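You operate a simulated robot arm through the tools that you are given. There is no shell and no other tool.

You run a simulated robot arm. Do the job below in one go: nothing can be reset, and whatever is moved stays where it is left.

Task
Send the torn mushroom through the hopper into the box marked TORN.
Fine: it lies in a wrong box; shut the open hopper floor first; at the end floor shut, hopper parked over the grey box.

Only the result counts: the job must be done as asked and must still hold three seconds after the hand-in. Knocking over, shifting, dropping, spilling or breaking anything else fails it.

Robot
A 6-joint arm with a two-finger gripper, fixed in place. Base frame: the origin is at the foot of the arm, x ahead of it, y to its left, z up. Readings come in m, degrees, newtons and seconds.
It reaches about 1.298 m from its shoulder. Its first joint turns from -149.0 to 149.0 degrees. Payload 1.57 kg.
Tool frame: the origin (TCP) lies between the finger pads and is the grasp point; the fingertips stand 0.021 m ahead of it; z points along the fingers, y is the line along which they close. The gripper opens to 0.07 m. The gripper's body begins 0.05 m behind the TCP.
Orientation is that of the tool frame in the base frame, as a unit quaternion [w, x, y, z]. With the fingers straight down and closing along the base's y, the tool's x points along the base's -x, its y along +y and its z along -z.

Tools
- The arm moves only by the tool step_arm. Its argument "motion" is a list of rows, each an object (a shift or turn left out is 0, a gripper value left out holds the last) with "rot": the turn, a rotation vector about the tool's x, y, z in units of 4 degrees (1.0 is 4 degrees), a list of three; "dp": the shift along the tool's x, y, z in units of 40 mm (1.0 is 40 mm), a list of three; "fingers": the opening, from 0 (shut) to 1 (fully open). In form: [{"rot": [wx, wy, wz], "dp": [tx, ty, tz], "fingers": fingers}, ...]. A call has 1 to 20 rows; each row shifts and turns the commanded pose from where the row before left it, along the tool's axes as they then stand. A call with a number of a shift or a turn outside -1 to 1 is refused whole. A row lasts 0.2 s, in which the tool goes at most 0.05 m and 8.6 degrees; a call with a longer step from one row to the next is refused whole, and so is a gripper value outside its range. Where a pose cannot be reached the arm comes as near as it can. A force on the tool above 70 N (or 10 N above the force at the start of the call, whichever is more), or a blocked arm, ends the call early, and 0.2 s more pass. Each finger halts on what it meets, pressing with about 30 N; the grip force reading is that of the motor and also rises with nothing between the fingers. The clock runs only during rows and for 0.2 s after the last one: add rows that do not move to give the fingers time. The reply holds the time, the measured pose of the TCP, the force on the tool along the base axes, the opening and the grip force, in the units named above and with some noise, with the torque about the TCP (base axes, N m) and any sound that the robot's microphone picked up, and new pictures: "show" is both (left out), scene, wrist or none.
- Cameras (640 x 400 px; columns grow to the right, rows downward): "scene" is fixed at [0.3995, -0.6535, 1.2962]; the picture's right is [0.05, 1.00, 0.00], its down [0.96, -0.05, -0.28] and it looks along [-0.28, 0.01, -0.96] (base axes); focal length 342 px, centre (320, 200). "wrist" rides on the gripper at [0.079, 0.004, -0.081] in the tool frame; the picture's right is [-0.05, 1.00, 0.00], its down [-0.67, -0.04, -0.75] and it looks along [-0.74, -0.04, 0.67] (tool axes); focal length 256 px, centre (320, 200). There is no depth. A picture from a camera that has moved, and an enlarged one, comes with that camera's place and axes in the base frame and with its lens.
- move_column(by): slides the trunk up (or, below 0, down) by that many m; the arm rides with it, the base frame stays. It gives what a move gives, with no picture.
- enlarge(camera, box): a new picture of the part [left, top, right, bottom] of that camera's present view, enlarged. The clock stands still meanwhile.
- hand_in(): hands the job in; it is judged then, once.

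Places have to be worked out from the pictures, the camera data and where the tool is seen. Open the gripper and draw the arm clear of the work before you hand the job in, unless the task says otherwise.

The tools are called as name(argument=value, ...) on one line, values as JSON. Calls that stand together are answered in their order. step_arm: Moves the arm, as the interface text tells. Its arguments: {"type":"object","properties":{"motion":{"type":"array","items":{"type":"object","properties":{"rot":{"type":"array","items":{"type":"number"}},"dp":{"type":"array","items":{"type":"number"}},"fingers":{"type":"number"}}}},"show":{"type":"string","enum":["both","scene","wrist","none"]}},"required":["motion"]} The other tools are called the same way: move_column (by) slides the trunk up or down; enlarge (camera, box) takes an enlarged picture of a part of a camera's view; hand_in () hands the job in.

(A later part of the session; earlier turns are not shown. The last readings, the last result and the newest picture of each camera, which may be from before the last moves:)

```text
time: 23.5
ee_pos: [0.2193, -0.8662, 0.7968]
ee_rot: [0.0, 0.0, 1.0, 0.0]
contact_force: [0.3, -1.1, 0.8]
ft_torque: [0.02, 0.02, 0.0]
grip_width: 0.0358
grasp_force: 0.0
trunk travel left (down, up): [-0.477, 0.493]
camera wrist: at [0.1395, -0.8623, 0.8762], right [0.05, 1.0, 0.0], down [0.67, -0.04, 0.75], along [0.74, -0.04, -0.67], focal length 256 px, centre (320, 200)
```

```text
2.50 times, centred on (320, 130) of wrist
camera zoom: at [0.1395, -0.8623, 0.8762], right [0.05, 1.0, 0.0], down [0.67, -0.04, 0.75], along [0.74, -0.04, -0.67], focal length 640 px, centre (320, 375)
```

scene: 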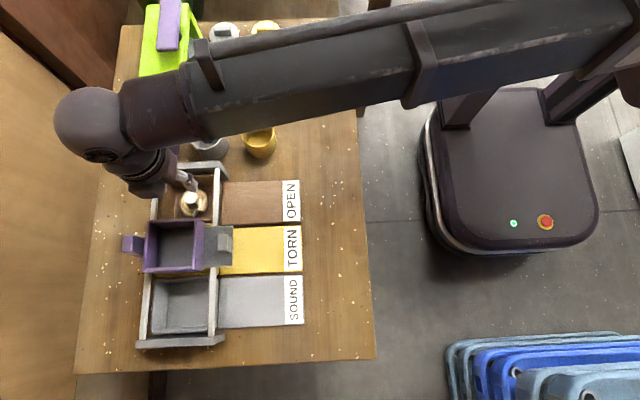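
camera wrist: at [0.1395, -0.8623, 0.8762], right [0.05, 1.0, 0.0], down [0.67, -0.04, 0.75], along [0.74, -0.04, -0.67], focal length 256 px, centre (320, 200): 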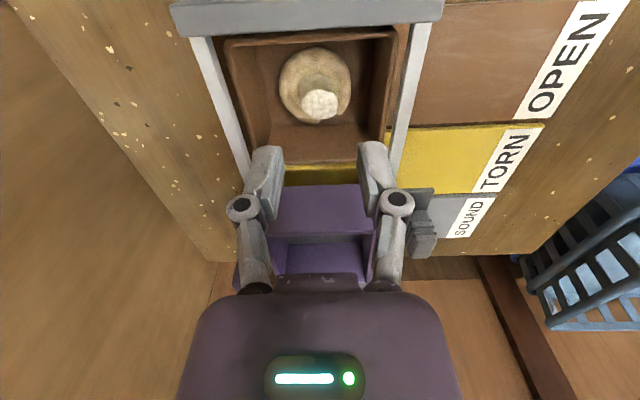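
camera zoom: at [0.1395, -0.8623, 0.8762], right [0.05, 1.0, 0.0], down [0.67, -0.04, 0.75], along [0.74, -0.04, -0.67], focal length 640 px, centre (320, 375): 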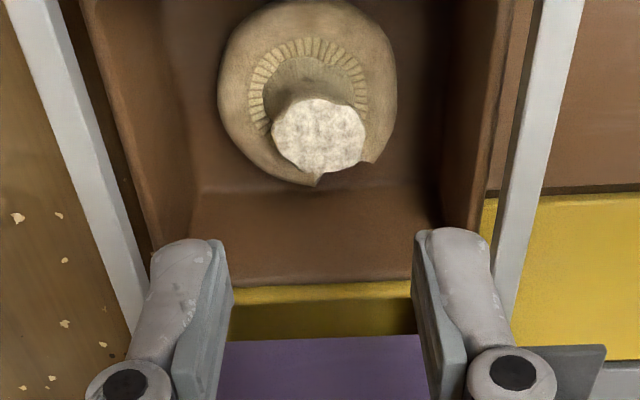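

The stem top sits right on the tool's vertical line. I lower in two stages toward z ≈ 0.726, checking between.

move_column(by=-0.05)

step_arm(motion=[{}], show="wrist")

enlarge(camera="wrist", box=[220, 80, 420, 240])

```text
time: 24.4
ee_pos: [0.2212, -0.8667, 0.7471]
ee_rot: [-0.001, 0.0, 1.0, 0.0]
contact_force: [0.2, -0.2, 0.1]
ft_torque: [0.02, 0.02, -0.02]
grip_width: 0.0358
grasp_force: 0.2
trunk travel left (down, up): [-0.427, 0.543]
```

```text
time: 24.8
ee_pos: [0.2197, -0.8657, 0.7455]
ee_rot: [0.0, 0.001, 1.0, 0.0]
contact_force: [0.6, -0.2, -0.4]
ft_torque: [0.0, -0.02, -0.01]
grip_width: 0.0357
grasp_force: 0.1
trunk travel left (down, up): [-0.427, 0.543]
camera wrist: at [0.1395, -0.8623, 0.8262], right [0.05, 1.0, 0.0], down [0.67, -0.04, 0.75], along [0.74, -0.04, -0.67], focal length 256 px, centre (320, 200)
```

wrist: 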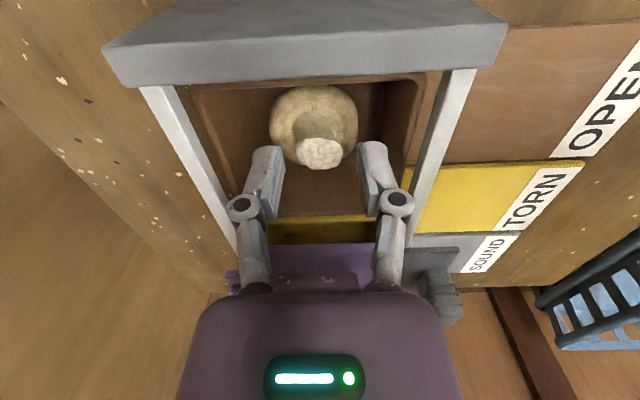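

```text
2.50 times, centred on (320, 160) of wrist
camera zoom: at [0.1395, -0.8623, 0.8262], right [0.05, 1.0, 0.0], down [0.67, -0.04, 0.75], along [0.74, -0.04, -0.67], focal length 640 px, centre (320, 300)
```

zoom: 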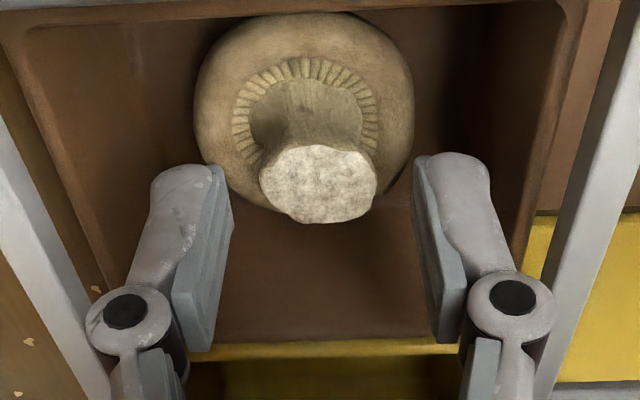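

Alignment holds with even gaps on both sides of the stem. Lowering the last 20 mm.

move_column(by=-0.02)

step_arm(motion=[{}], show="both")

enlarge(camera="wrist", box=[220, 80, 420, 240])

enlarge(camera="scene", box=[120, 140, 250, 230])

```text
time: 25.5
ee_pos: [0.2188, -0.8672, 0.7262]
ee_rot: [0.0, 0.0, 1.0, -0.001]
contact_force: [0.6, -0.9, -0.3]
ft_torque: [-0.01, -0.02, -0.01]
grip_width: 0.0357
grasp_force: 0.1
trunk travel left (down, up): [-0.407, 0.563]
```

```text
time: 25.9
ee_pos: [0.2191, -0.868, 0.7258]
ee_rot: [-0.001, -0.001, 1.0, 0.0]
contact_force: [-1.1, -0.8, 0.2]
ft_torque: [0.0, -0.01, 0.0]
grip_width: 0.0355
grasp_force: 0.1
trunk travel left (down, up): [-0.407, 0.563]
camera wrist: at [0.1394, -0.8624, 0.8061], right [0.05, 1.0, 0.0], down [0.67, -0.04, 0.75], along [0.74, -0.04, -0.67], focal length 256 px, centre (320, 200)
```

scene: 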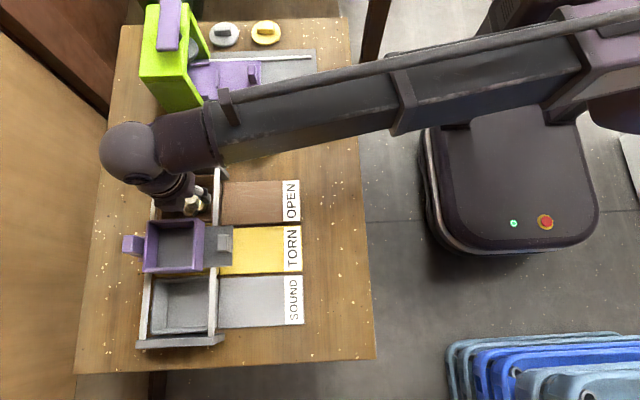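
wrist: 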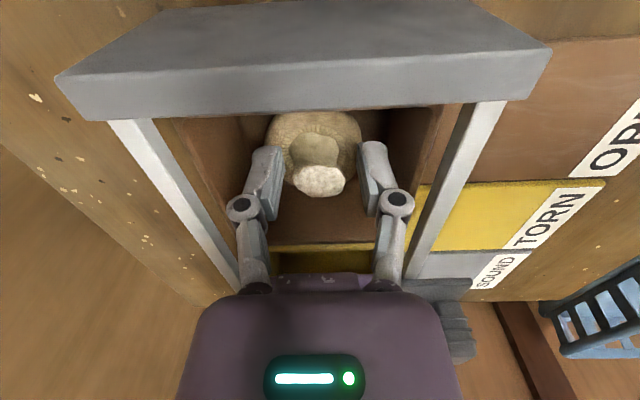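

```text
2.50 times, centred on (320, 160) of wrist
camera zoom: at [0.1394, -0.8624, 0.8061], right [0.05, 1.0, 0.0], down [0.67, -0.04, 0.75], along [0.74, -0.04, -0.67], focal length 640 px, centre (320, 300)
```

zoom: 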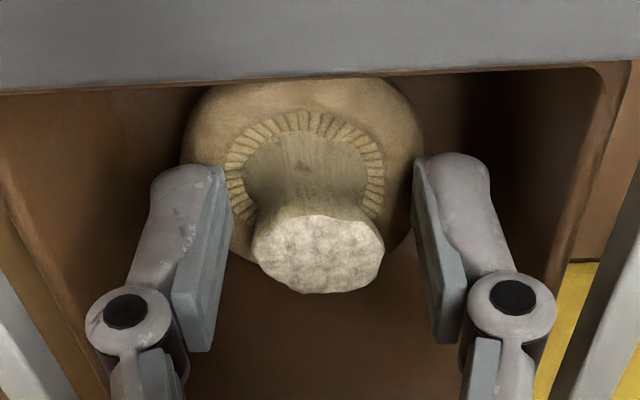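

```text
4.44 times, centred on (185, 185) of scene
camera zoom: at [0.3995, -0.6535, 1.2962], right [0.05, 1.0, 0.0], down [0.96, -0.05, -0.28], along [-0.28, 0.01, -0.96], focal length 1522 px, centre (920, 267)
```

zoom: 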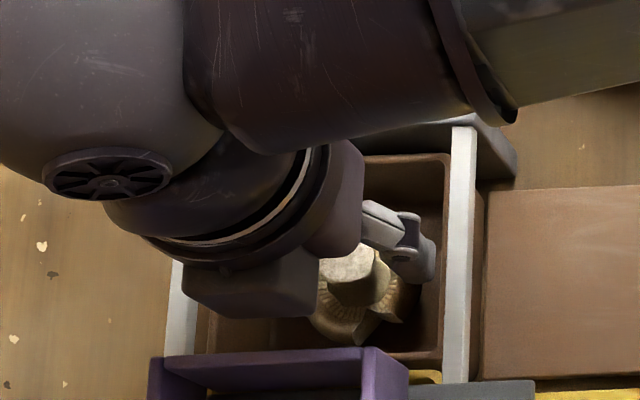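

The fingers stand on both sides of the stem with its top at the grasp point. I close gradually: first to about 22 mm to see where contact occurs.

step_arm(motion=[{"fingers": 0.31}, {}, {}], show="wrist")

enlarge(camera="wrist", box=[220, 80, 420, 240])

```text
time: 26.7
ee_pos: [0.219, -0.8662, 0.7264]
ee_rot: [0.0, 0.0, 1.0, -0.001]
contact_force: [-1.1, 0.2, 1.1]
ft_torque: [-0.01, 0.02, -0.03]
grip_width: 0.0225
grasp_force: 0.2
trunk travel left (down, up): [-0.407, 0.563]
camera wrist: at [0.1394, -0.8623, 0.8062], right [0.05, 1.0, 0.0], down [0.67, -0.04, 0.75], along [0.74, -0.04, -0.67], focal length 256 px, centre (320, 200)
```

wrist: 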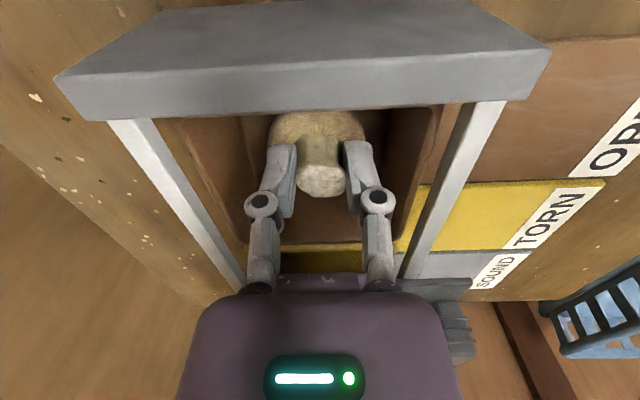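

```text
2.50 times, centred on (320, 160) of wrist
camera zoom: at [0.1394, -0.8623, 0.8062], right [0.05, 1.0, 0.0], down [0.67, -0.04, 0.75], along [0.74, -0.04, -0.67], focal length 640 px, centre (320, 300)
```

zoom: 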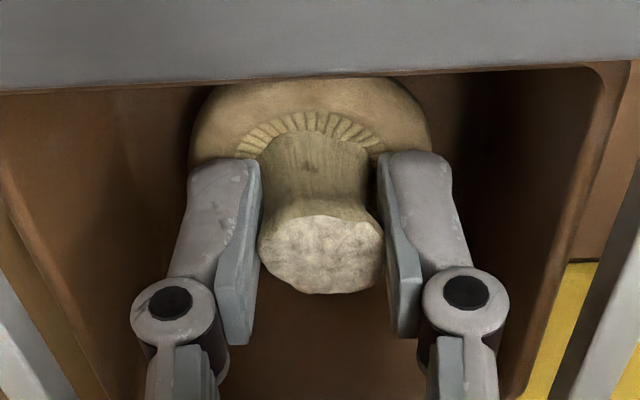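

Almost at contact; the stem is centred. I close the rest of the way in small steps.

step_arm(motion=[{"fingers": 0.28}, {}, {"fingers": 0.25}, {}, {}], show="none")

```text
time: 27.9
ee_pos: [0.2185, -0.8659, 0.7277]
ee_rot: [0.0, 0.0, 1.0, 0.0]
contact_force: [-0.4, -1.9, 4.5]
ft_torque: [-0.09, -0.02, -0.03]
grip_width: 0.0209
grasp_force: 12.1
trunk travel left (down, up): [-0.407, 0.563]
```

The stem is held at 20.9 mm with 12 N. I firm the grip a little and lift 20 mm as a test.

step_arm(motion=[{"fingers": 0.2}, {}, {}], show="none")

move_column(by=0.02)

step_arm(motion=[{}], show="both")

enlarge(camera="wrist", box=[220, 80, 420, 240])

```text
time: 28.7
ee_pos: [0.2193, -0.8669, 0.7268]
ee_rot: [0.0, 0.0, 1.0, 0.0]
contact_force: [-0.7, -1.2, 4.3]
ft_torque: [-0.06, 0.02, 0.0]
grip_width: 0.021
grasp_force: 11.9
trunk travel left (down, up): [-0.407, 0.563]
```

```text
time: 29.4
ee_pos: [0.2192, -0.8664, 0.747]
ee_rot: [0.0, 0.0, 1.0, 0.0]
contact_force: [0.0, -0.5, 0.0]
ft_torque: [-0.02, 0.04, -0.01]
grip_width: 0.0192
grasp_force: 12.2
trunk travel left (down, up): [-0.427, 0.543]
```

```text
time: 29.8
ee_pos: [0.2199, -0.8676, 0.7462]
ee_rot: [0.0, 0.0, 1.0, 0.0]
contact_force: [1.0, 0.6, 0.5]
ft_torque: [-0.03, -0.01, -0.03]
grip_width: 0.0194
grasp_force: 11.8
trunk travel left (down, up): [-0.427, 0.543]
camera wrist: at [0.1394, -0.8624, 0.8261], right [0.05, 1.0, 0.0], down [0.67, -0.04, 0.75], along [0.74, -0.04, -0.67], focal length 256 px, centre (320, 200)
```

scene: 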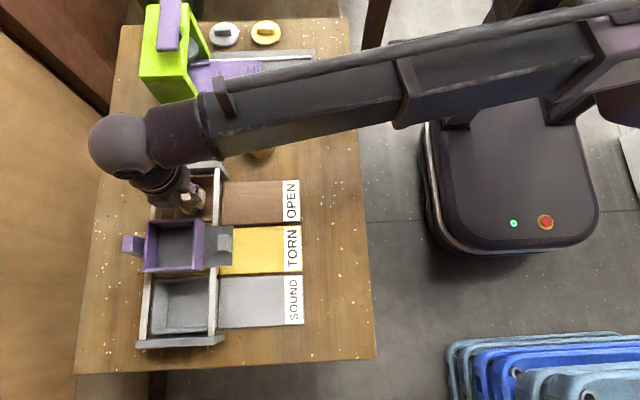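
wrist: 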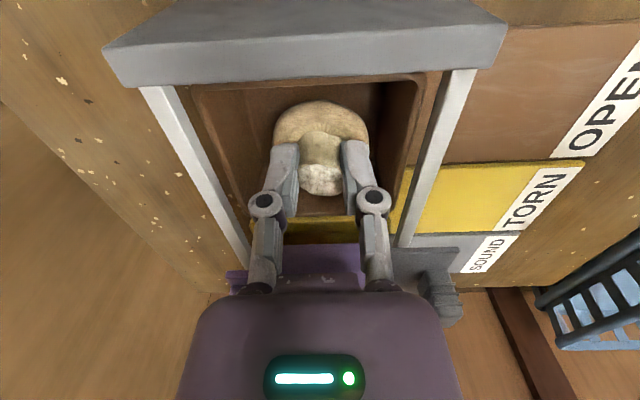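

```text
2.50 times, centred on (320, 160) of wrist
camera zoom: at [0.1394, -0.8624, 0.8261], right [0.05, 1.0, 0.0], down [0.67, -0.04, 0.75], along [0.74, -0.04, -0.67], focal length 640 px, centre (320, 300)
```

zoom: 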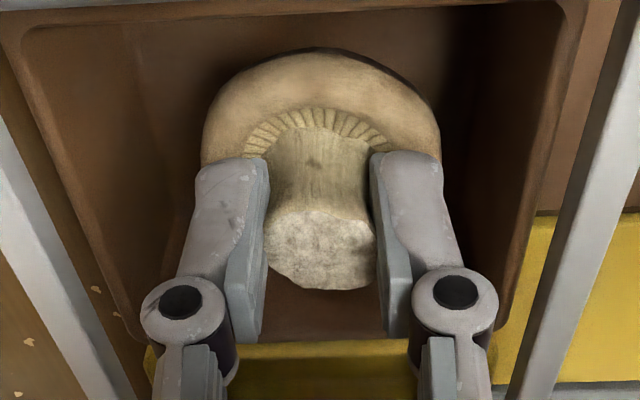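

The mushroom is lifted and held in the stem's narrow waist. I raise to z ≈ 0.86 and carry it over the hopper centre (0.309, -0.869).

move_column(by=0.115)

step_arm(motion=[{"dp": [-0.4, 0, 0]}, {"dp": [-0.5, -0.03, 0]}, {"dp": [-0.5, -0.03, 0]}, {"dp": [-0.5, 0, 0]}, {"dp": [-0.35, 0, 0]}, {}], show="both")

enlarge(camera="wrist", box=[200, 40, 440, 240])

enlarge(camera="scene", box=[115, 170, 265, 290])

```text
time: 31.2
ee_pos: [0.2196, -0.8672, 0.8607]
ee_rot: [0.0, 0.0, 1.0, 0.0]
contact_force: [-1.0, -0.7, 0.0]
ft_torque: [-0.04, -0.01, -0.04]
grip_width: 0.0195
grasp_force: 11.7
trunk travel left (down, up): [-0.542, 0.428]
```

```text
time: 32.6
ee_pos: [0.3096, -0.87, 0.8611]
ee_rot: [0.0, 0.001, 1.0, 0.0]
contact_force: [0.0, 0.2, 0.0]
ft_torque: [-0.03, 0.01, -0.01]
grip_width: 0.0193
grasp_force: 12.5
trunk travel left (down, up): [-0.542, 0.428]
camera wrist: at [0.2302, -0.8645, 0.9411], right [0.05, 1.0, 0.0], down [0.67, -0.04, 0.75], along [0.74, -0.04, -0.67], focal length 256 px, centre (320, 200)
```

scene: 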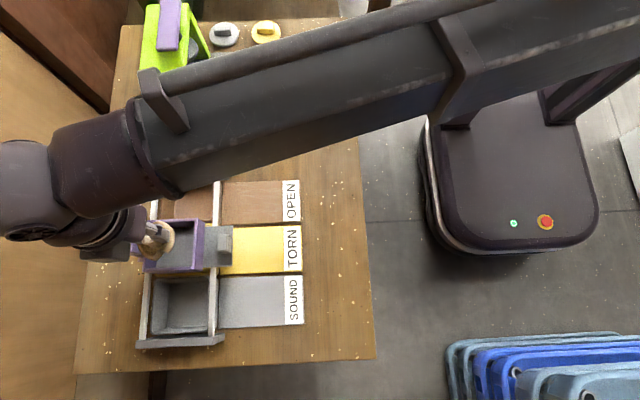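
wrist: 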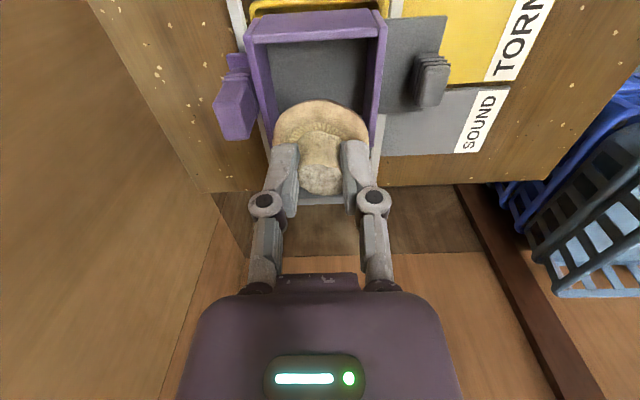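

```text
2.00 times, centred on (320, 140) of wrist
camera zoom: at [0.2302, -0.8645, 0.9411], right [0.05, 1.0, 0.0], down [0.67, -0.04, 0.75], along [0.74, -0.04, -0.67], focal length 512 px, centre (320, 320)
```

zoom: 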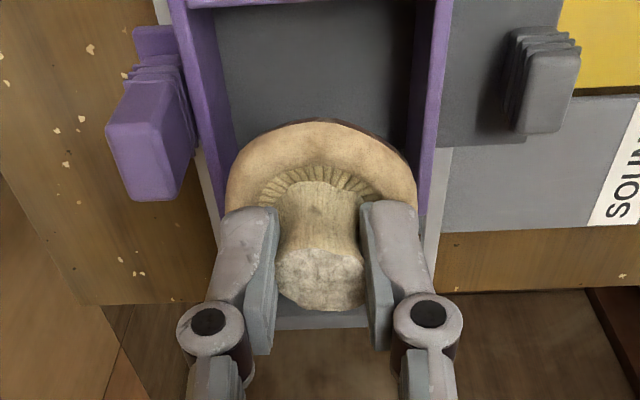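

```text
3.33 times, centred on (190, 230) of scene
camera zoom: at [0.3995, -0.6535, 1.2962], right [0.05, 1.0, 0.0], down [0.96, -0.05, -0.28], along [-0.28, 0.01, -0.96], focal length 1142 px, centre (753, 100)
```

zoom: 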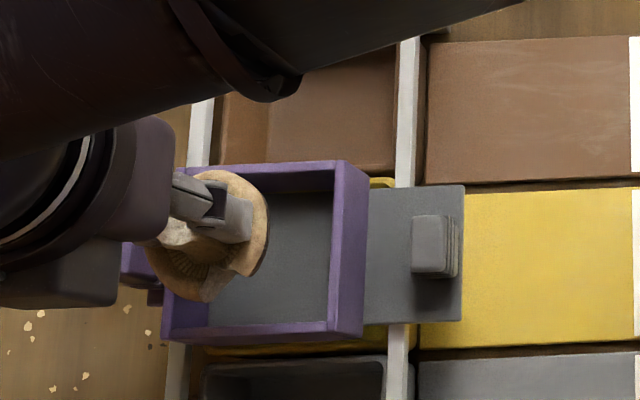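

The mushroom hangs over the hopper, about 2 mm off centre in y. I correct that and lower it in stages to about z 0.80, watching for contact with the floor.

step_arm(motion=[{"dp": [0, -0.04, 0]}, {}], show="none")

move_column(by=-0.045)

step_arm(motion=[{}], show="both")

enlarge(camera="wrist", box=[200, 40, 440, 240])

enlarge(camera="scene", box=[115, 170, 265, 290])

```text
time: 33.2
ee_pos: [0.3097, -0.8705, 0.8618]
ee_rot: [0.0, 0.0, 1.0, 0.0]
contact_force: [0.2, -1.1, -0.9]
ft_torque: [0.02, 0.02, 0.01]
grip_width: 0.0193
grasp_force: 12.3
trunk travel left (down, up): [-0.542, 0.428]
```

```text
time: 34.1
ee_pos: [0.31, -0.8712, 0.8165]
ee_rot: [0.0, 0.0, 1.0, 0.0]
contact_force: [0.7, -0.6, 0.7]
ft_torque: [0.02, 0.03, 0.01]
grip_width: 0.0196
grasp_force: 11.9
trunk travel left (down, up): [-0.497, 0.473]
```

```text
time: 34.5
ee_pos: [0.3091, -0.8702, 0.8154]
ee_rot: [-0.001, 0.0, 1.0, 0.0]
contact_force: [0.1, -0.6, 0.0]
ft_torque: [0.03, -0.01, -0.02]
grip_width: 0.0196
grasp_force: 12.1
trunk travel left (down, up): [-0.497, 0.473]
camera wrist: at [0.2297, -0.8663, 0.8961], right [0.05, 1.0, 0.0], down [0.67, -0.04, 0.75], along [0.74, -0.04, -0.67], focal length 256 px, centre (320, 200)
```

scene: 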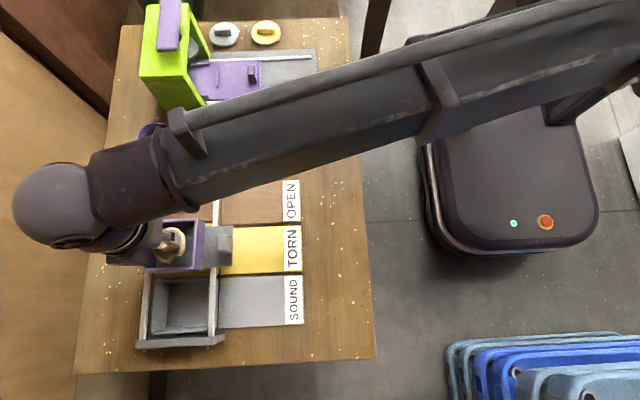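
wrist: 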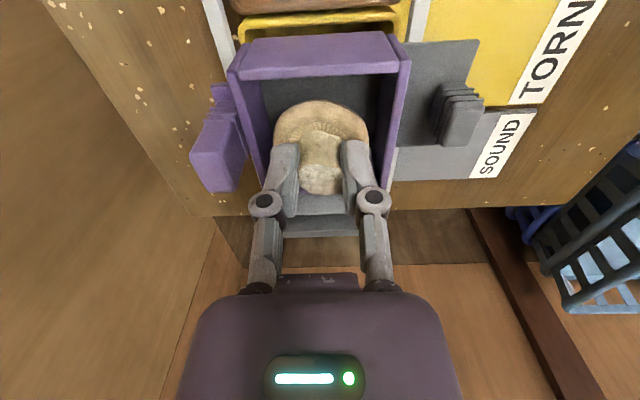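

```text
2.00 times, centred on (320, 140) of wrist
camera zoom: at [0.2297, -0.8663, 0.8961], right [0.05, 1.0, 0.0], down [0.67, -0.04, 0.75], along [0.74, -0.04, -0.67], focal length 512 px, centre (320, 320)
```

zoom: 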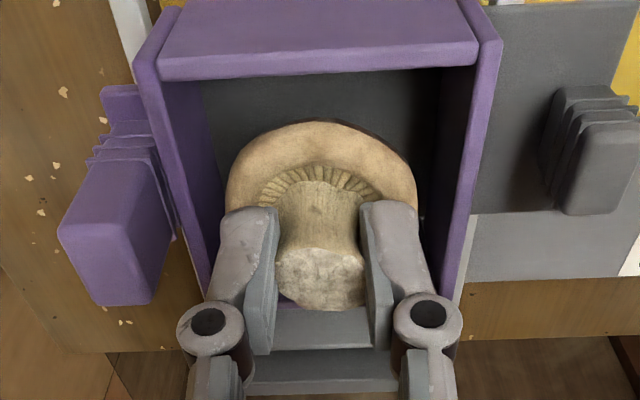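

```text
3.33 times, centred on (190, 230) of scene
camera zoom: at [0.3995, -0.6535, 1.2962], right [0.05, 1.0, 0.0], down [0.96, -0.05, -0.28], along [-0.28, 0.01, -0.96], focal length 1142 px, centre (753, 100)
```

zoom: 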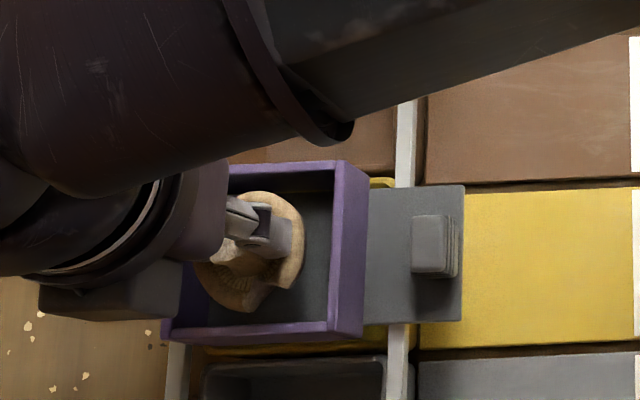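

The cap is inside the frame with gaps all round. Lowering further to about z 0.80.

move_column(by=-0.014)

step_arm(motion=[{}], show="wrist")

enlarge(camera="wrist", box=[200, 40, 440, 240])

```text
time: 35.1
ee_pos: [0.3099, -0.8696, 0.8015]
ee_rot: [-0.001, -0.001, 1.0, 0.0]
contact_force: [-0.1, 0.5, 0.5]
ft_torque: [-0.01, 0.0, -0.01]
grip_width: 0.0193
grasp_force: 11.9
trunk travel left (down, up): [-0.483, 0.487]
```

```text
time: 35.5
ee_pos: [0.3099, -0.8712, 0.8021]
ee_rot: [-0.001, 0.0, 1.0, 0.0]
contact_force: [0.3, -1.0, -0.9]
ft_torque: [-0.02, -0.01, 0.0]
grip_width: 0.0193
grasp_force: 11.6
trunk travel left (down, up): [-0.483, 0.487]
camera wrist: at [0.2297, -0.8663, 0.8821], right [0.05, 1.0, 0.0], down [0.67, -0.04, 0.75], along [0.74, -0.04, -0.67], focal length 256 px, centre (320, 200)
```

wrist: 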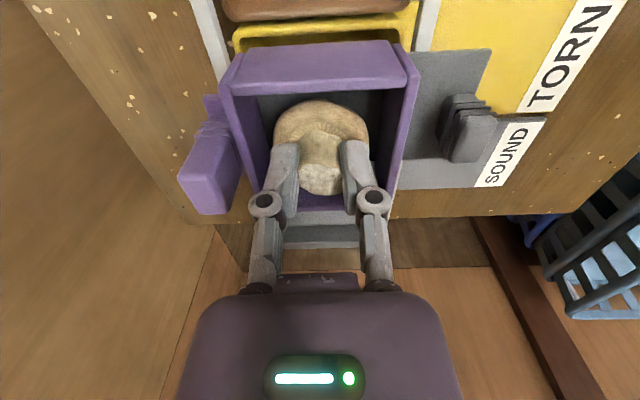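

```text
2.00 times, centred on (320, 140) of wrist
camera zoom: at [0.2297, -0.8663, 0.8821], right [0.05, 1.0, 0.0], down [0.67, -0.04, 0.75], along [0.74, -0.04, -0.67], focal length 512 px, centre (320, 320)
```

zoom: 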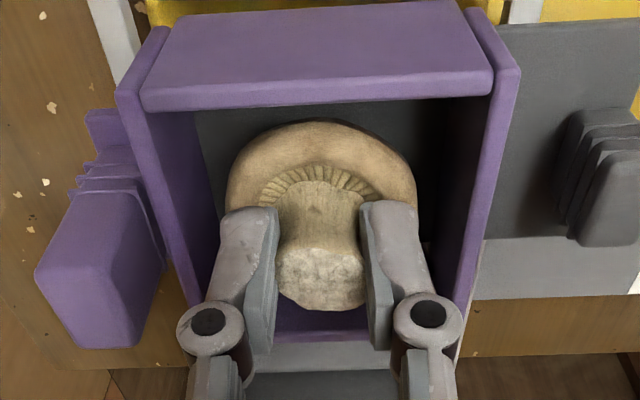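

No contact yet. I go down in 4 mm steps until the force shows the cap touching the floor.

move_column(by=-0.004)

move_column(by=-0.003)

```text
time: 36.0
ee_pos: [0.3087, -0.8704, 0.7983]
ee_rot: [-0.001, 0.0, 1.0, 0.0]
contact_force: [-0.6, -0.2, -0.6]
ft_torque: [-0.02, -0.02, 0.0]
grip_width: 0.0195
grasp_force: 11.5
trunk travel left (down, up): [-0.479, 0.491]
```

```text
time: 36.6
ee_pos: [0.3093, -0.8707, 0.7956]
ee_rot: [-0.001, 0.0, 1.0, 0.0]
contact_force: [-0.8, -0.1, -0.4]
ft_torque: [0.01, 0.02, 0.04]
grip_width: 0.0194
grasp_force: 11.9
trunk travel left (down, up): [-0.476, 0.494]
```

Still free at z 0.795; continuing down.

move_column(by=-0.003)

move_column(by=-0.003)

```text
time: 37.1
ee_pos: [0.3104, -0.8702, 0.7949]
ee_rot: [0.0, 0.0, 1.0, 0.0]
contact_force: [0.8, 0.0, 10.6]
ft_torque: [-0.06, -0.06, 0.01]
grip_width: 0.0195
grasp_force: 11.9
trunk travel left (down, up): [-0.473, 0.497]
```

```text
time: 37.6
ee_pos: [0.3094, -0.869, 0.7912]
ee_rot: [0.0, 0.0, 1.0, 0.0]
contact_force: [0.2, 4.4, 20.7]
ft_torque: [0.04, 0.01, -0.05]
grip_width: 0.021
grasp_force: 12.3
trunk travel left (down, up): [-0.47, 0.5]
```

The cap touched the floor at about z 0.794 and I pressed slightly past it, so I come back up 4 mm to relieve the pressure, then open the fingers.

move_column(by=0.003)

step_arm(motion=[{"fingers": 0.3}, {}, {"fingers": 0.4}, {}, {"fingers": 0.5}, {}], show="both")

enlarge(camera="wrist", box=[200, 40, 440, 240])

```text
time: 38.1
ee_pos: [0.3091, -0.8716, 0.793]
ee_rot: [-0.001, 0.0, 1.0, -0.001]
contact_force: [-0.8, -0.1, 4.8]
ft_torque: [-0.01, -0.01, 0.03]
grip_width: 0.0194
grasp_force: 12.0
trunk travel left (down, up): [-0.473, 0.497]
```

```text
time: 39.5
ee_pos: [0.309, -0.8714, 0.7926]
ee_rot: [-0.001, -0.001, 1.0, 0.0]
contact_force: [0.5, -0.1, 0.1]
ft_torque: [0.0, 0.03, 0.02]
grip_width: 0.0351
grasp_force: 0.1
trunk travel left (down, up): [-0.473, 0.497]
camera wrist: at [0.2297, -0.8663, 0.8722], right [0.05, 1.0, 0.0], down [0.67, -0.04, 0.75], along [0.74, -0.04, -0.67], focal length 256 px, centre (320, 200)
```

scene: 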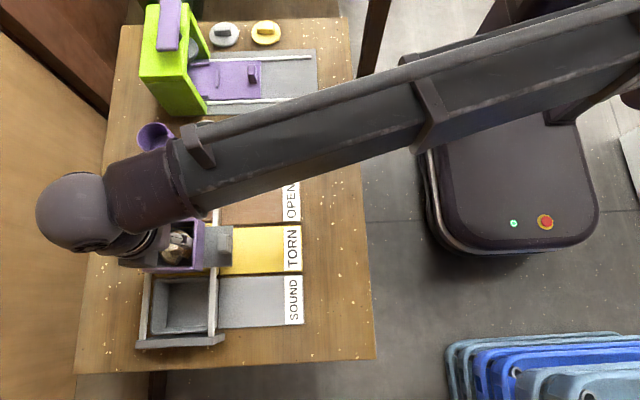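
wrist: 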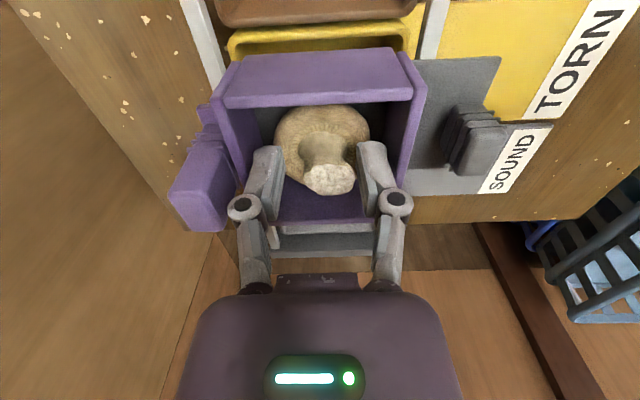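

```text
2.00 times, centred on (320, 140) of wrist
camera zoom: at [0.2297, -0.8663, 0.8722], right [0.05, 1.0, 0.0], down [0.67, -0.04, 0.75], along [0.74, -0.04, -0.67], focal length 512 px, centre (320, 320)
```

zoom: 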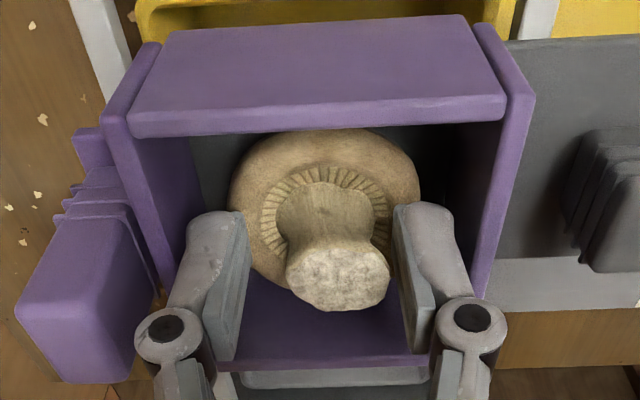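

The mushroom stands on the closed hopper floor, stem up, leaning slightly to +y. I shift 1 mm to +y for an even gap and raise clear.

step_arm(motion=[{"dp": [0, 0.03, 0]}, {}], show="none")

move_column(by=0.085)

step_arm(motion=[{"dp": [0, 0.5, 0]}, {"dp": [0, 0.7, 0]}, {"dp": [0, 0.7, 0]}, {}], show="both")

enlarge(camera="wrist", box=[140, 0, 400, 160])

enlarge(camera="scene", box=[115, 170, 265, 290])

```text
time: 40.1
ee_pos: [0.3091, -0.8709, 0.7916]
ee_rot: [0.0, 0.0, 1.0, -0.001]
contact_force: [0.1, -0.5, 0.0]
ft_torque: [0.03, 0.02, -0.03]
grip_width: 0.0347
grasp_force: 0.2
trunk travel left (down, up): [-0.473, 0.497]
```

```text
time: 41.3
ee_pos: [0.3095, -0.8687, 0.8769]
ee_rot: [0.0, 0.0, 1.0, 0.0]
contact_force: [-0.3, -0.8, 0.0]
ft_torque: [-0.02, -0.01, 0.0]
grip_width: 0.035
grasp_force: 0.0
trunk travel left (down, up): [-0.558, 0.412]
```

```text
time: 42.3
ee_pos: [0.3091, -0.7939, 0.8784]
ee_rot: [0.0, -0.001, 1.0, 0.0]
contact_force: [0.4, -0.4, 0.0]
ft_torque: [-0.01, -0.02, 0.04]
grip_width: 0.0348
grasp_force: 0.1
trunk travel left (down, up): [-0.558, 0.412]
camera wrist: at [0.2297, -0.7891, 0.9572], right [0.05, 1.0, 0.0], down [0.67, -0.04, 0.75], along [0.74, -0.04, -0.67], focal length 256 px, centre (320, 200)
```

scene: 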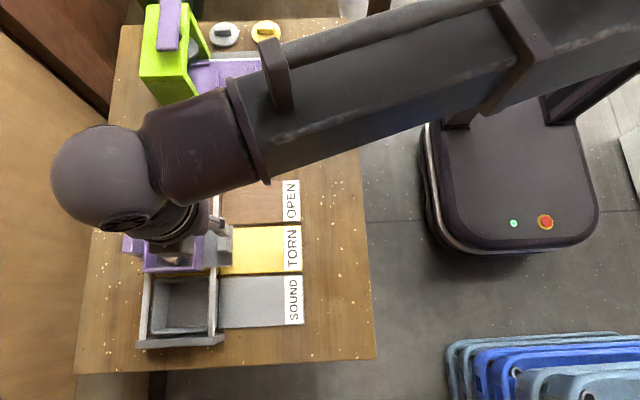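
wrist: 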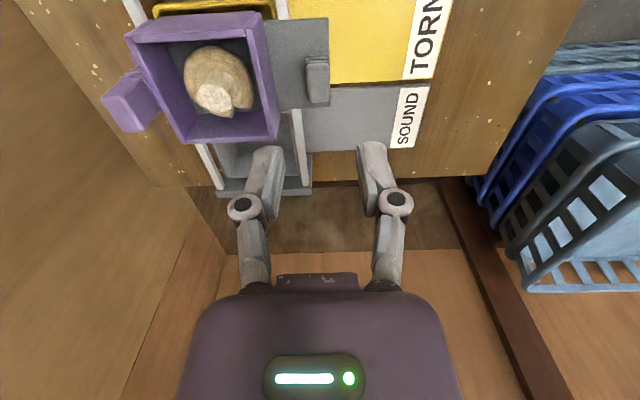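

```text
2.46 times, centred on (270, 80) of wrist
camera zoom: at [0.2297, -0.7891, 0.9572], right [0.05, 1.0, 0.0], down [0.67, -0.04, 0.75], along [0.74, -0.04, -0.67], focal length 630 px, centre (443, 495)
```

zoom: 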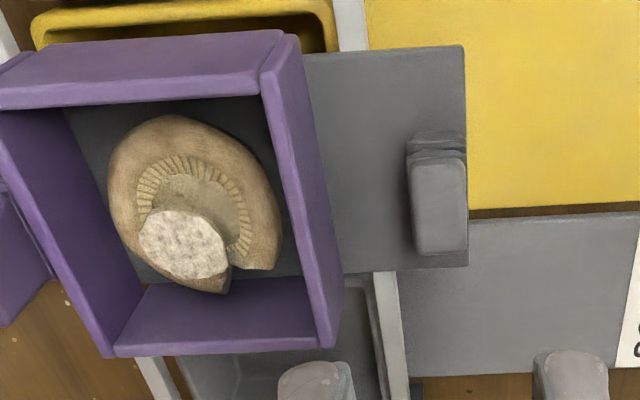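

```text
3.33 times, centred on (190, 230) of scene
camera zoom: at [0.3995, -0.6535, 1.2962], right [0.05, 1.0, 0.0], down [0.96, -0.05, -0.28], along [-0.28, 0.01, -0.96], focal length 1142 px, centre (753, 100)
```

zoom: 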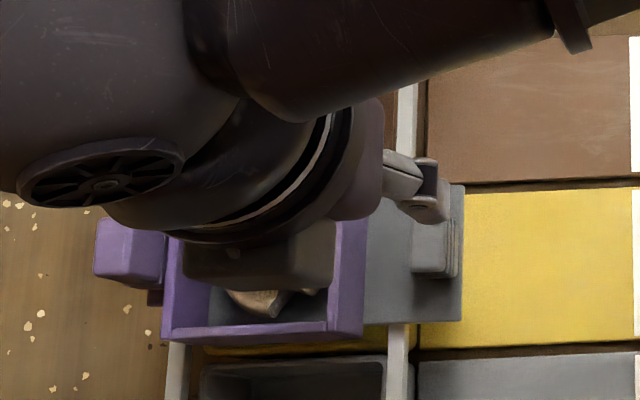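

The mushroom lies safely inside the hopper, and the knob is within 1 mm of the tool line. With 29 mm opening I descend onto the knob again.

step_arm(motion=[{"fingers": 0.41, "dp": [0, -0.02, 0]}, {}], show="none")

move_column(by=-0.07)

step_arm(motion=[{}], show="wrist")

enlarge(camera="wrist", box=[160, 60, 400, 240])

```text
time: 42.9
ee_pos: [0.3093, -0.7937, 0.8778]
ee_rot: [0.0, 0.001, 1.0, 0.0]
contact_force: [0.0, 0.9, 0.7]
ft_torque: [0.02, 0.05, 0.0]
grip_width: 0.0286
grasp_force: 0.1
trunk travel left (down, up): [-0.558, 0.412]
```

```text
time: 44.0
ee_pos: [0.3091, -0.7946, 0.8069]
ee_rot: [0.001, 0.0, 1.0, -0.001]
contact_force: [0.7, -0.4, 0.1]
ft_torque: [0.04, -0.01, -0.02]
grip_width: 0.0287
grasp_force: 0.1
trunk travel left (down, up): [-0.488, 0.482]
```

```text
time: 44.4
ee_pos: [0.3093, -0.7945, 0.8074]
ee_rot: [0.0, 0.0, 1.0, 0.0]
contact_force: [0.9, -0.2, -0.2]
ft_torque: [-0.03, 0.02, -0.01]
grip_width: 0.0285
grasp_force: 0.1
trunk travel left (down, up): [-0.488, 0.482]
camera wrist: at [0.2296, -0.7898, 0.8872], right [0.05, 1.0, 0.0], down [0.67, -0.04, 0.75], along [0.74, -0.04, -0.67], focal length 256 px, centre (320, 200)
```

wrist: 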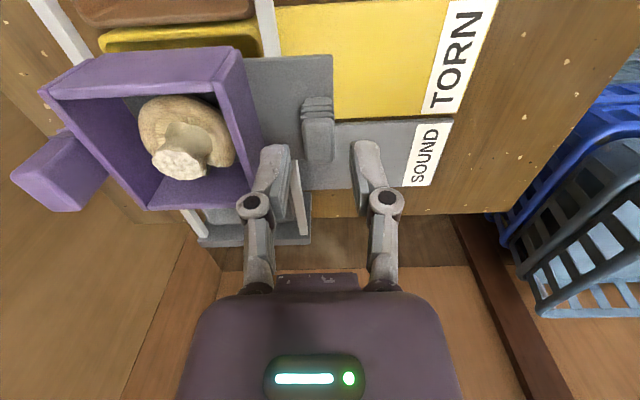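

```text
2.22 times, centred on (280, 150) of wrist
camera zoom: at [0.2296, -0.7898, 0.8872], right [0.05, 1.0, 0.0], down [0.67, -0.04, 0.75], along [0.74, -0.04, -0.67], focal length 569 px, centre (409, 311)
```

zoom: 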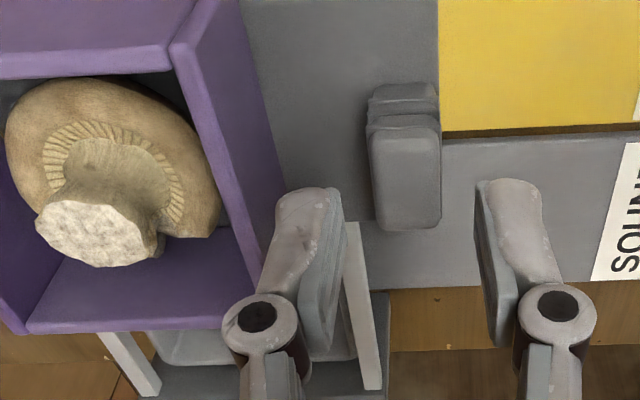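

The knob is centred between the fingers. I lower the last 31 mm and close.

move_column(by=-0.031)

step_arm(motion=[{"fingers": 0.0}, {}, {}, {}], show="wrist")

```text
time: 45.2
ee_pos: [0.3101, -0.795, 0.7755]
ee_rot: [0.0, 0.0, 1.0, 0.001]
contact_force: [0.3, -1.6, -0.4]
ft_torque: [0.0, -0.02, -0.02]
grip_width: 0.0289
grasp_force: 0.0
trunk travel left (down, up): [-0.457, 0.513]
```

```text
time: 46.2
ee_pos: [0.3098, -0.7941, 0.7756]
ee_rot: [0.0, 0.0, 1.0, 0.001]
contact_force: [-0.6, -0.4, 2.1]
ft_torque: [0.0, -0.04, 0.03]
grip_width: 0.0154
grasp_force: 32.2
trunk travel left (down, up): [-0.457, 0.513]
camera wrist: at [0.2296, -0.7897, 0.8563], right [0.05, 1.0, 0.0], down [0.67, -0.04, 0.75], along [0.74, -0.04, -0.67], focal length 256 px, centre (320, 200)
```

wrist: 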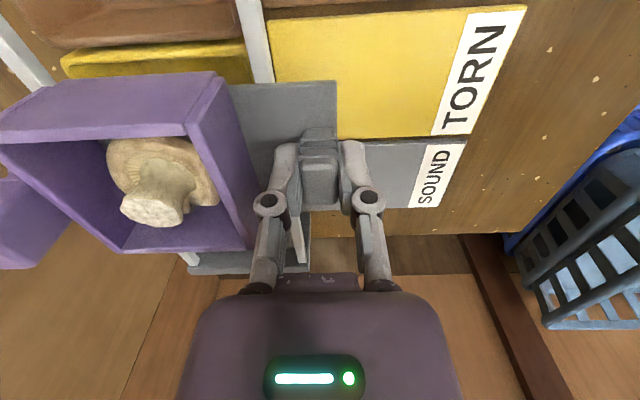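

Gripped at 15.4 mm again. I now pull the floor out toward +y to let the mushroom drop into the yellow TORN box.

step_arm(motion=[{"dp": [0, 0.2, 0]}, {"dp": [0, 0.25, 0]}, {"dp": [0, 0.25, 0]}, {"dp": [0, 0.25, 0]}, {}], show="wrist")

```text
time: 47.4
ee_pos: [0.3086, -0.757, 0.7761]
ee_rot: [0.0, 0.0, 1.0, 0.0]
contact_force: [0.1, 0.5, 2.1]
ft_torque: [0.0, -0.15, -0.01]
grip_width: 0.0156
grasp_force: 31.8
trunk travel left (down, up): [-0.457, 0.513]
camera wrist: at [0.229, -0.752, 0.8563], right [0.05, 1.0, 0.0], down [0.67, -0.04, 0.75], along [0.74, -0.04, -0.67], focal length 256 px, centre (320, 200)
```

wrist: 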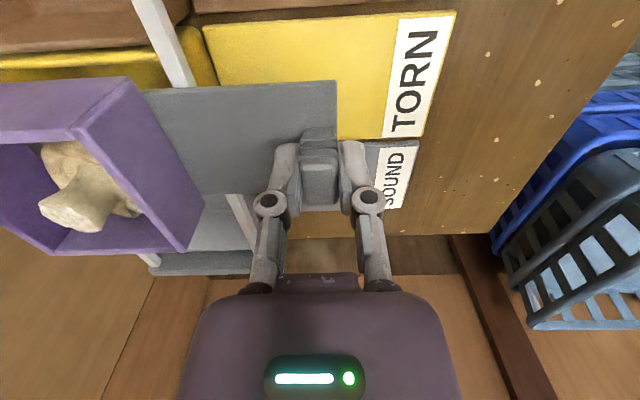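

Halfway open and the mushroom is tilting. I pull the remaining 35 mm to the open position.

step_arm(motion=[{"dp": [0, 0.25, 0]}, {"dp": [0, 0.25, 0]}, {"dp": [0, 0.2, 0]}, {"dp": [0, 0.1, 0]}, {}, {}], show="both")

enlarge(camera="scene", box=[115, 170, 265, 290])

enlarge(camera="wrist", box=[0, 40, 240, 270])

```text
time: 48.8
ee_pos: [0.3099, -0.7236, 0.7768]
ee_rot: [0.0, 0.0, 1.0, 0.0]
contact_force: [-0.5, 0.2, 1.5]
ft_torque: [0.02, 0.11, -0.01]
grip_width: 0.0159
grasp_force: 32.3
trunk travel left (down, up): [-0.457, 0.513]
camera wrist: at [0.2299, -0.7194, 0.8563], right [0.05, 1.0, 0.0], down [0.67, -0.04, 0.75], along [0.74, -0.04, -0.67], focal length 256 px, centre (320, 200)
```

scene: 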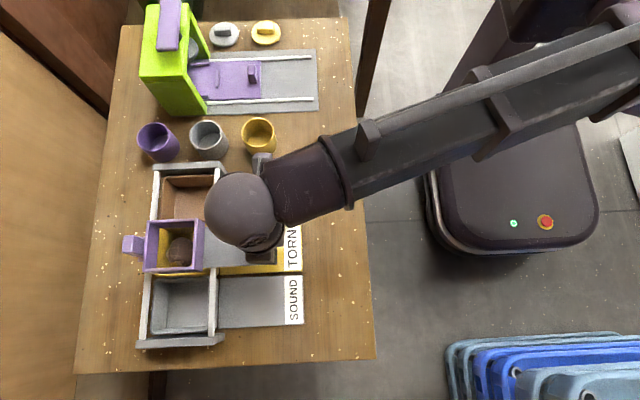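
wrist: 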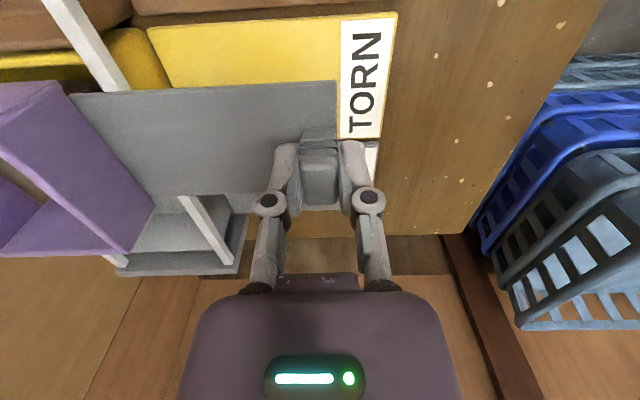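

```text
3.33 times, centred on (190, 230) of scene
camera zoom: at [0.3995, -0.6535, 1.2962], right [0.05, 1.0, 0.0], down [0.96, -0.05, -0.28], along [-0.28, 0.01, -0.96], focal length 1142 px, centre (753, 100)
```

zoom: 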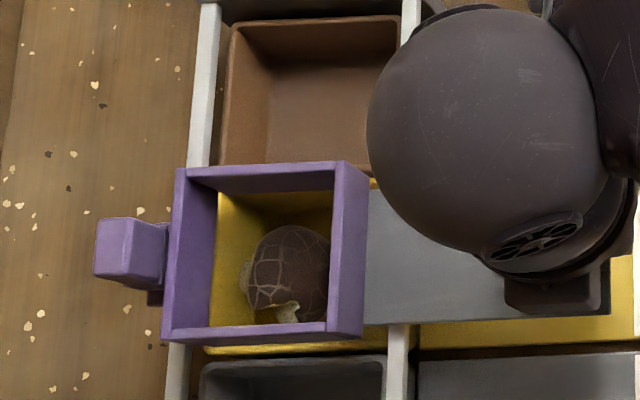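

```text
1.74 times, centred on (120, 155) of wrist
camera zoom: at [0.2299, -0.7194, 0.8563], right [0.05, 1.0, 0.0], down [0.67, -0.04, 0.75], along [0.74, -0.04, -0.67], focal length 445 px, centre (668, 278)
```

zoom: 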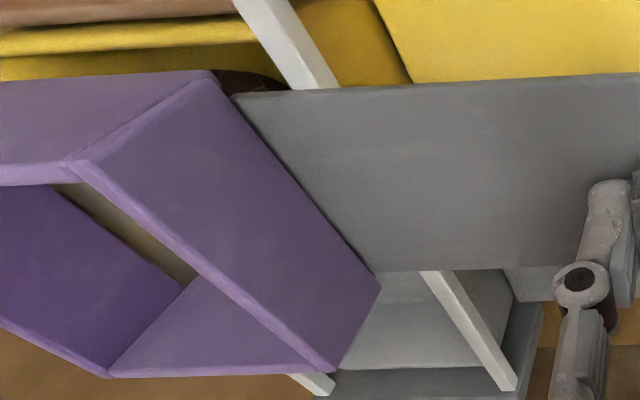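

The mushroom has dropped and lies cap-up in the yellow TORN box under the hopper; its top appears well below the floor's plane. I now push the floor shut again in stages, watching the force.

step_arm(motion=[{"dp": [0, -0.2, 0]}, {"dp": [0, -0.2, 0]}, {"dp": [0, -0.2, 0]}, {}], show="scene")

enlarge(camera="scene", box=[115, 170, 265, 290])

```text
time: 49.8
ee_pos: [0.3097, -0.7476, 0.7758]
ee_rot: [0.0, 0.0, 1.0, 0.0]
contact_force: [0.9, -0.5, 1.8]
ft_torque: [0.01, 0.21, 0.02]
grip_width: 0.0153
grasp_force: 31.9
trunk travel left (down, up): [-0.457, 0.513]
```

scene: 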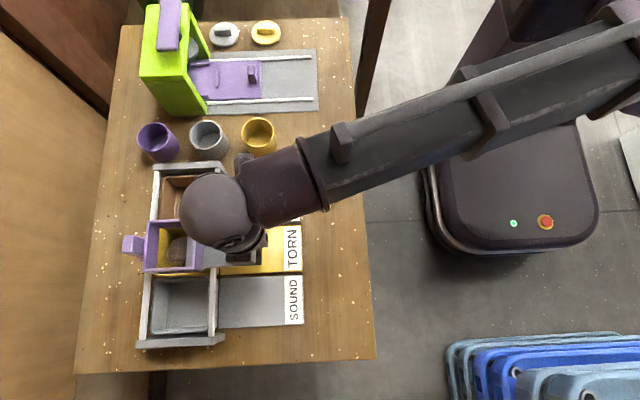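

```text
3.33 times, centred on (190, 230) of scene
camera zoom: at [0.3995, -0.6535, 1.2962], right [0.05, 1.0, 0.0], down [0.96, -0.05, -0.28], along [-0.28, 0.01, -0.96], focal length 1142 px, centre (753, 100)
```

zoom: 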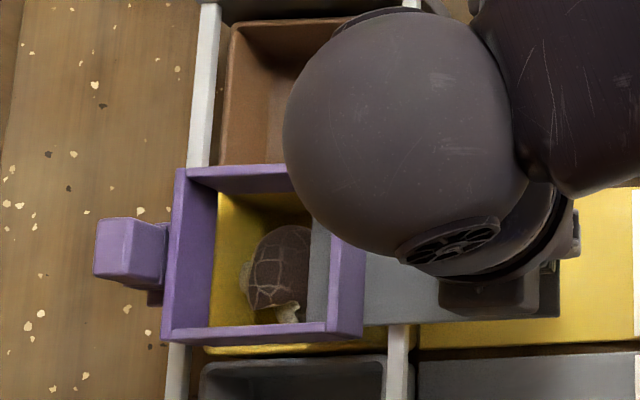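

The floor slides over the mushroom without touching it (force stays near zero). I continue.

step_arm(motion=[{"dp": [0, -0.2, 0]}, {"dp": [0, -0.2, 0]}, {"dp": [0, -0.2, 0]}, {"dp": [0, -0.2, 0]}, {}], show="scene")

enlarge(camera="scene", box=[115, 170, 265, 290])

```text
time: 51.0
ee_pos: [0.309, -0.7794, 0.7763]
ee_rot: [0.001, 0.0, 1.0, 0.001]
contact_force: [1.1, -1.0, 2.3]
ft_torque: [0.03, -0.02, 0.01]
grip_width: 0.0154
grasp_force: 31.8
trunk travel left (down, up): [-0.457, 0.513]
```

scene: 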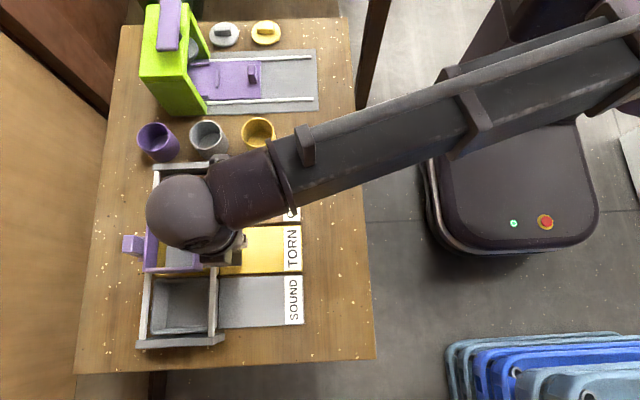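

```text
3.33 times, centred on (190, 230) of scene
camera zoom: at [0.3995, -0.6535, 1.2962], right [0.05, 1.0, 0.0], down [0.96, -0.05, -0.28], along [-0.28, 0.01, -0.96], focal length 1142 px, centre (753, 100)
```

zoom: 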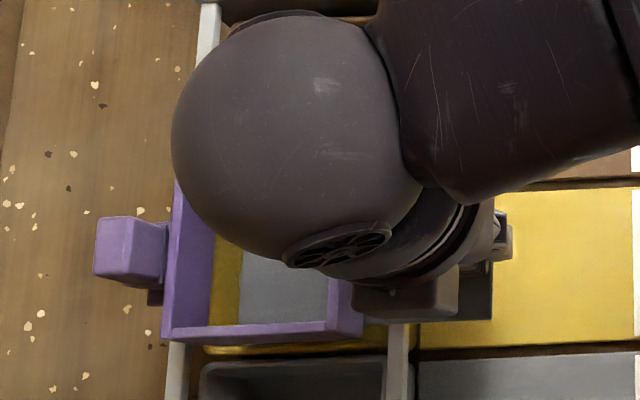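

Still free. The last 16–18 mm in small rows until the stop.

step_arm(motion=[{"dp": [0, -0.1, 0]}, {"dp": [0, -0.1, 0]}, {"dp": [0, -0.1, 0]}, {"dp": [0, -0.08, 0]}, {}], show="wrist")

step_arm(motion=[{"dp": [0, -0.06, 0]}, {"dp": [0, -0.04, 0]}, {}], show="wrist")

```text
time: 52.2
ee_pos: [0.3095, -0.7946, 0.7762]
ee_rot: [0.0, 0.0, 1.0, 0.0]
contact_force: [0.1, 5.2, -1.3]
ft_torque: [0.08, -0.11, -0.01]
grip_width: 0.0157
grasp_force: 32.1
trunk travel left (down, up): [-0.457, 0.513]
camera wrist: at [0.2295, -0.7907, 0.8563], right [0.05, 1.0, 0.0], down [0.67, -0.04, 0.75], along [0.74, -0.04, -0.67], focal length 256 px, centre (320, 200)
```

wrist: 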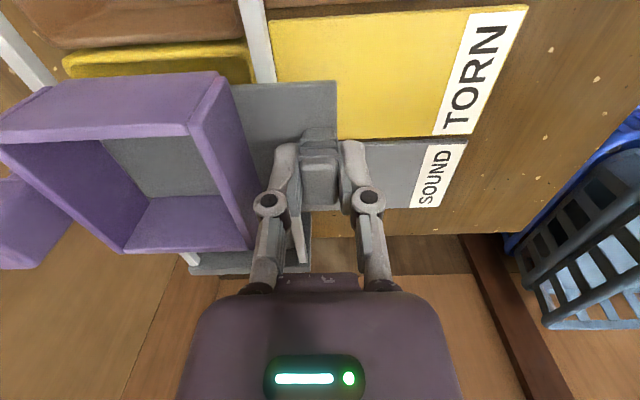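

```text
time: 53.0
ee_pos: [0.3095, -0.7955, 0.7756]
ee_rot: [-0.001, -0.001, 1.0, 0.004]
contact_force: [0.7, 38.8, -21.2]
ft_torque: [0.6, -0.45, -0.02]
grip_width: 0.0157
grasp_force: 31.6
trunk travel left (down, up): [-0.457, 0.513]
camera wrist: at [0.2301, -0.7921, 0.8565], right [0.05, 1.0, 0.01], down [0.67, -0.04, 0.74], along [0.74, -0.03, -0.67], focal length 256 px, centre (320, 200)
```

wrist: 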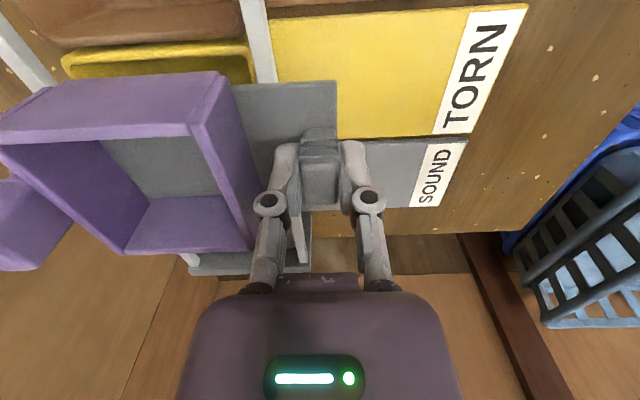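

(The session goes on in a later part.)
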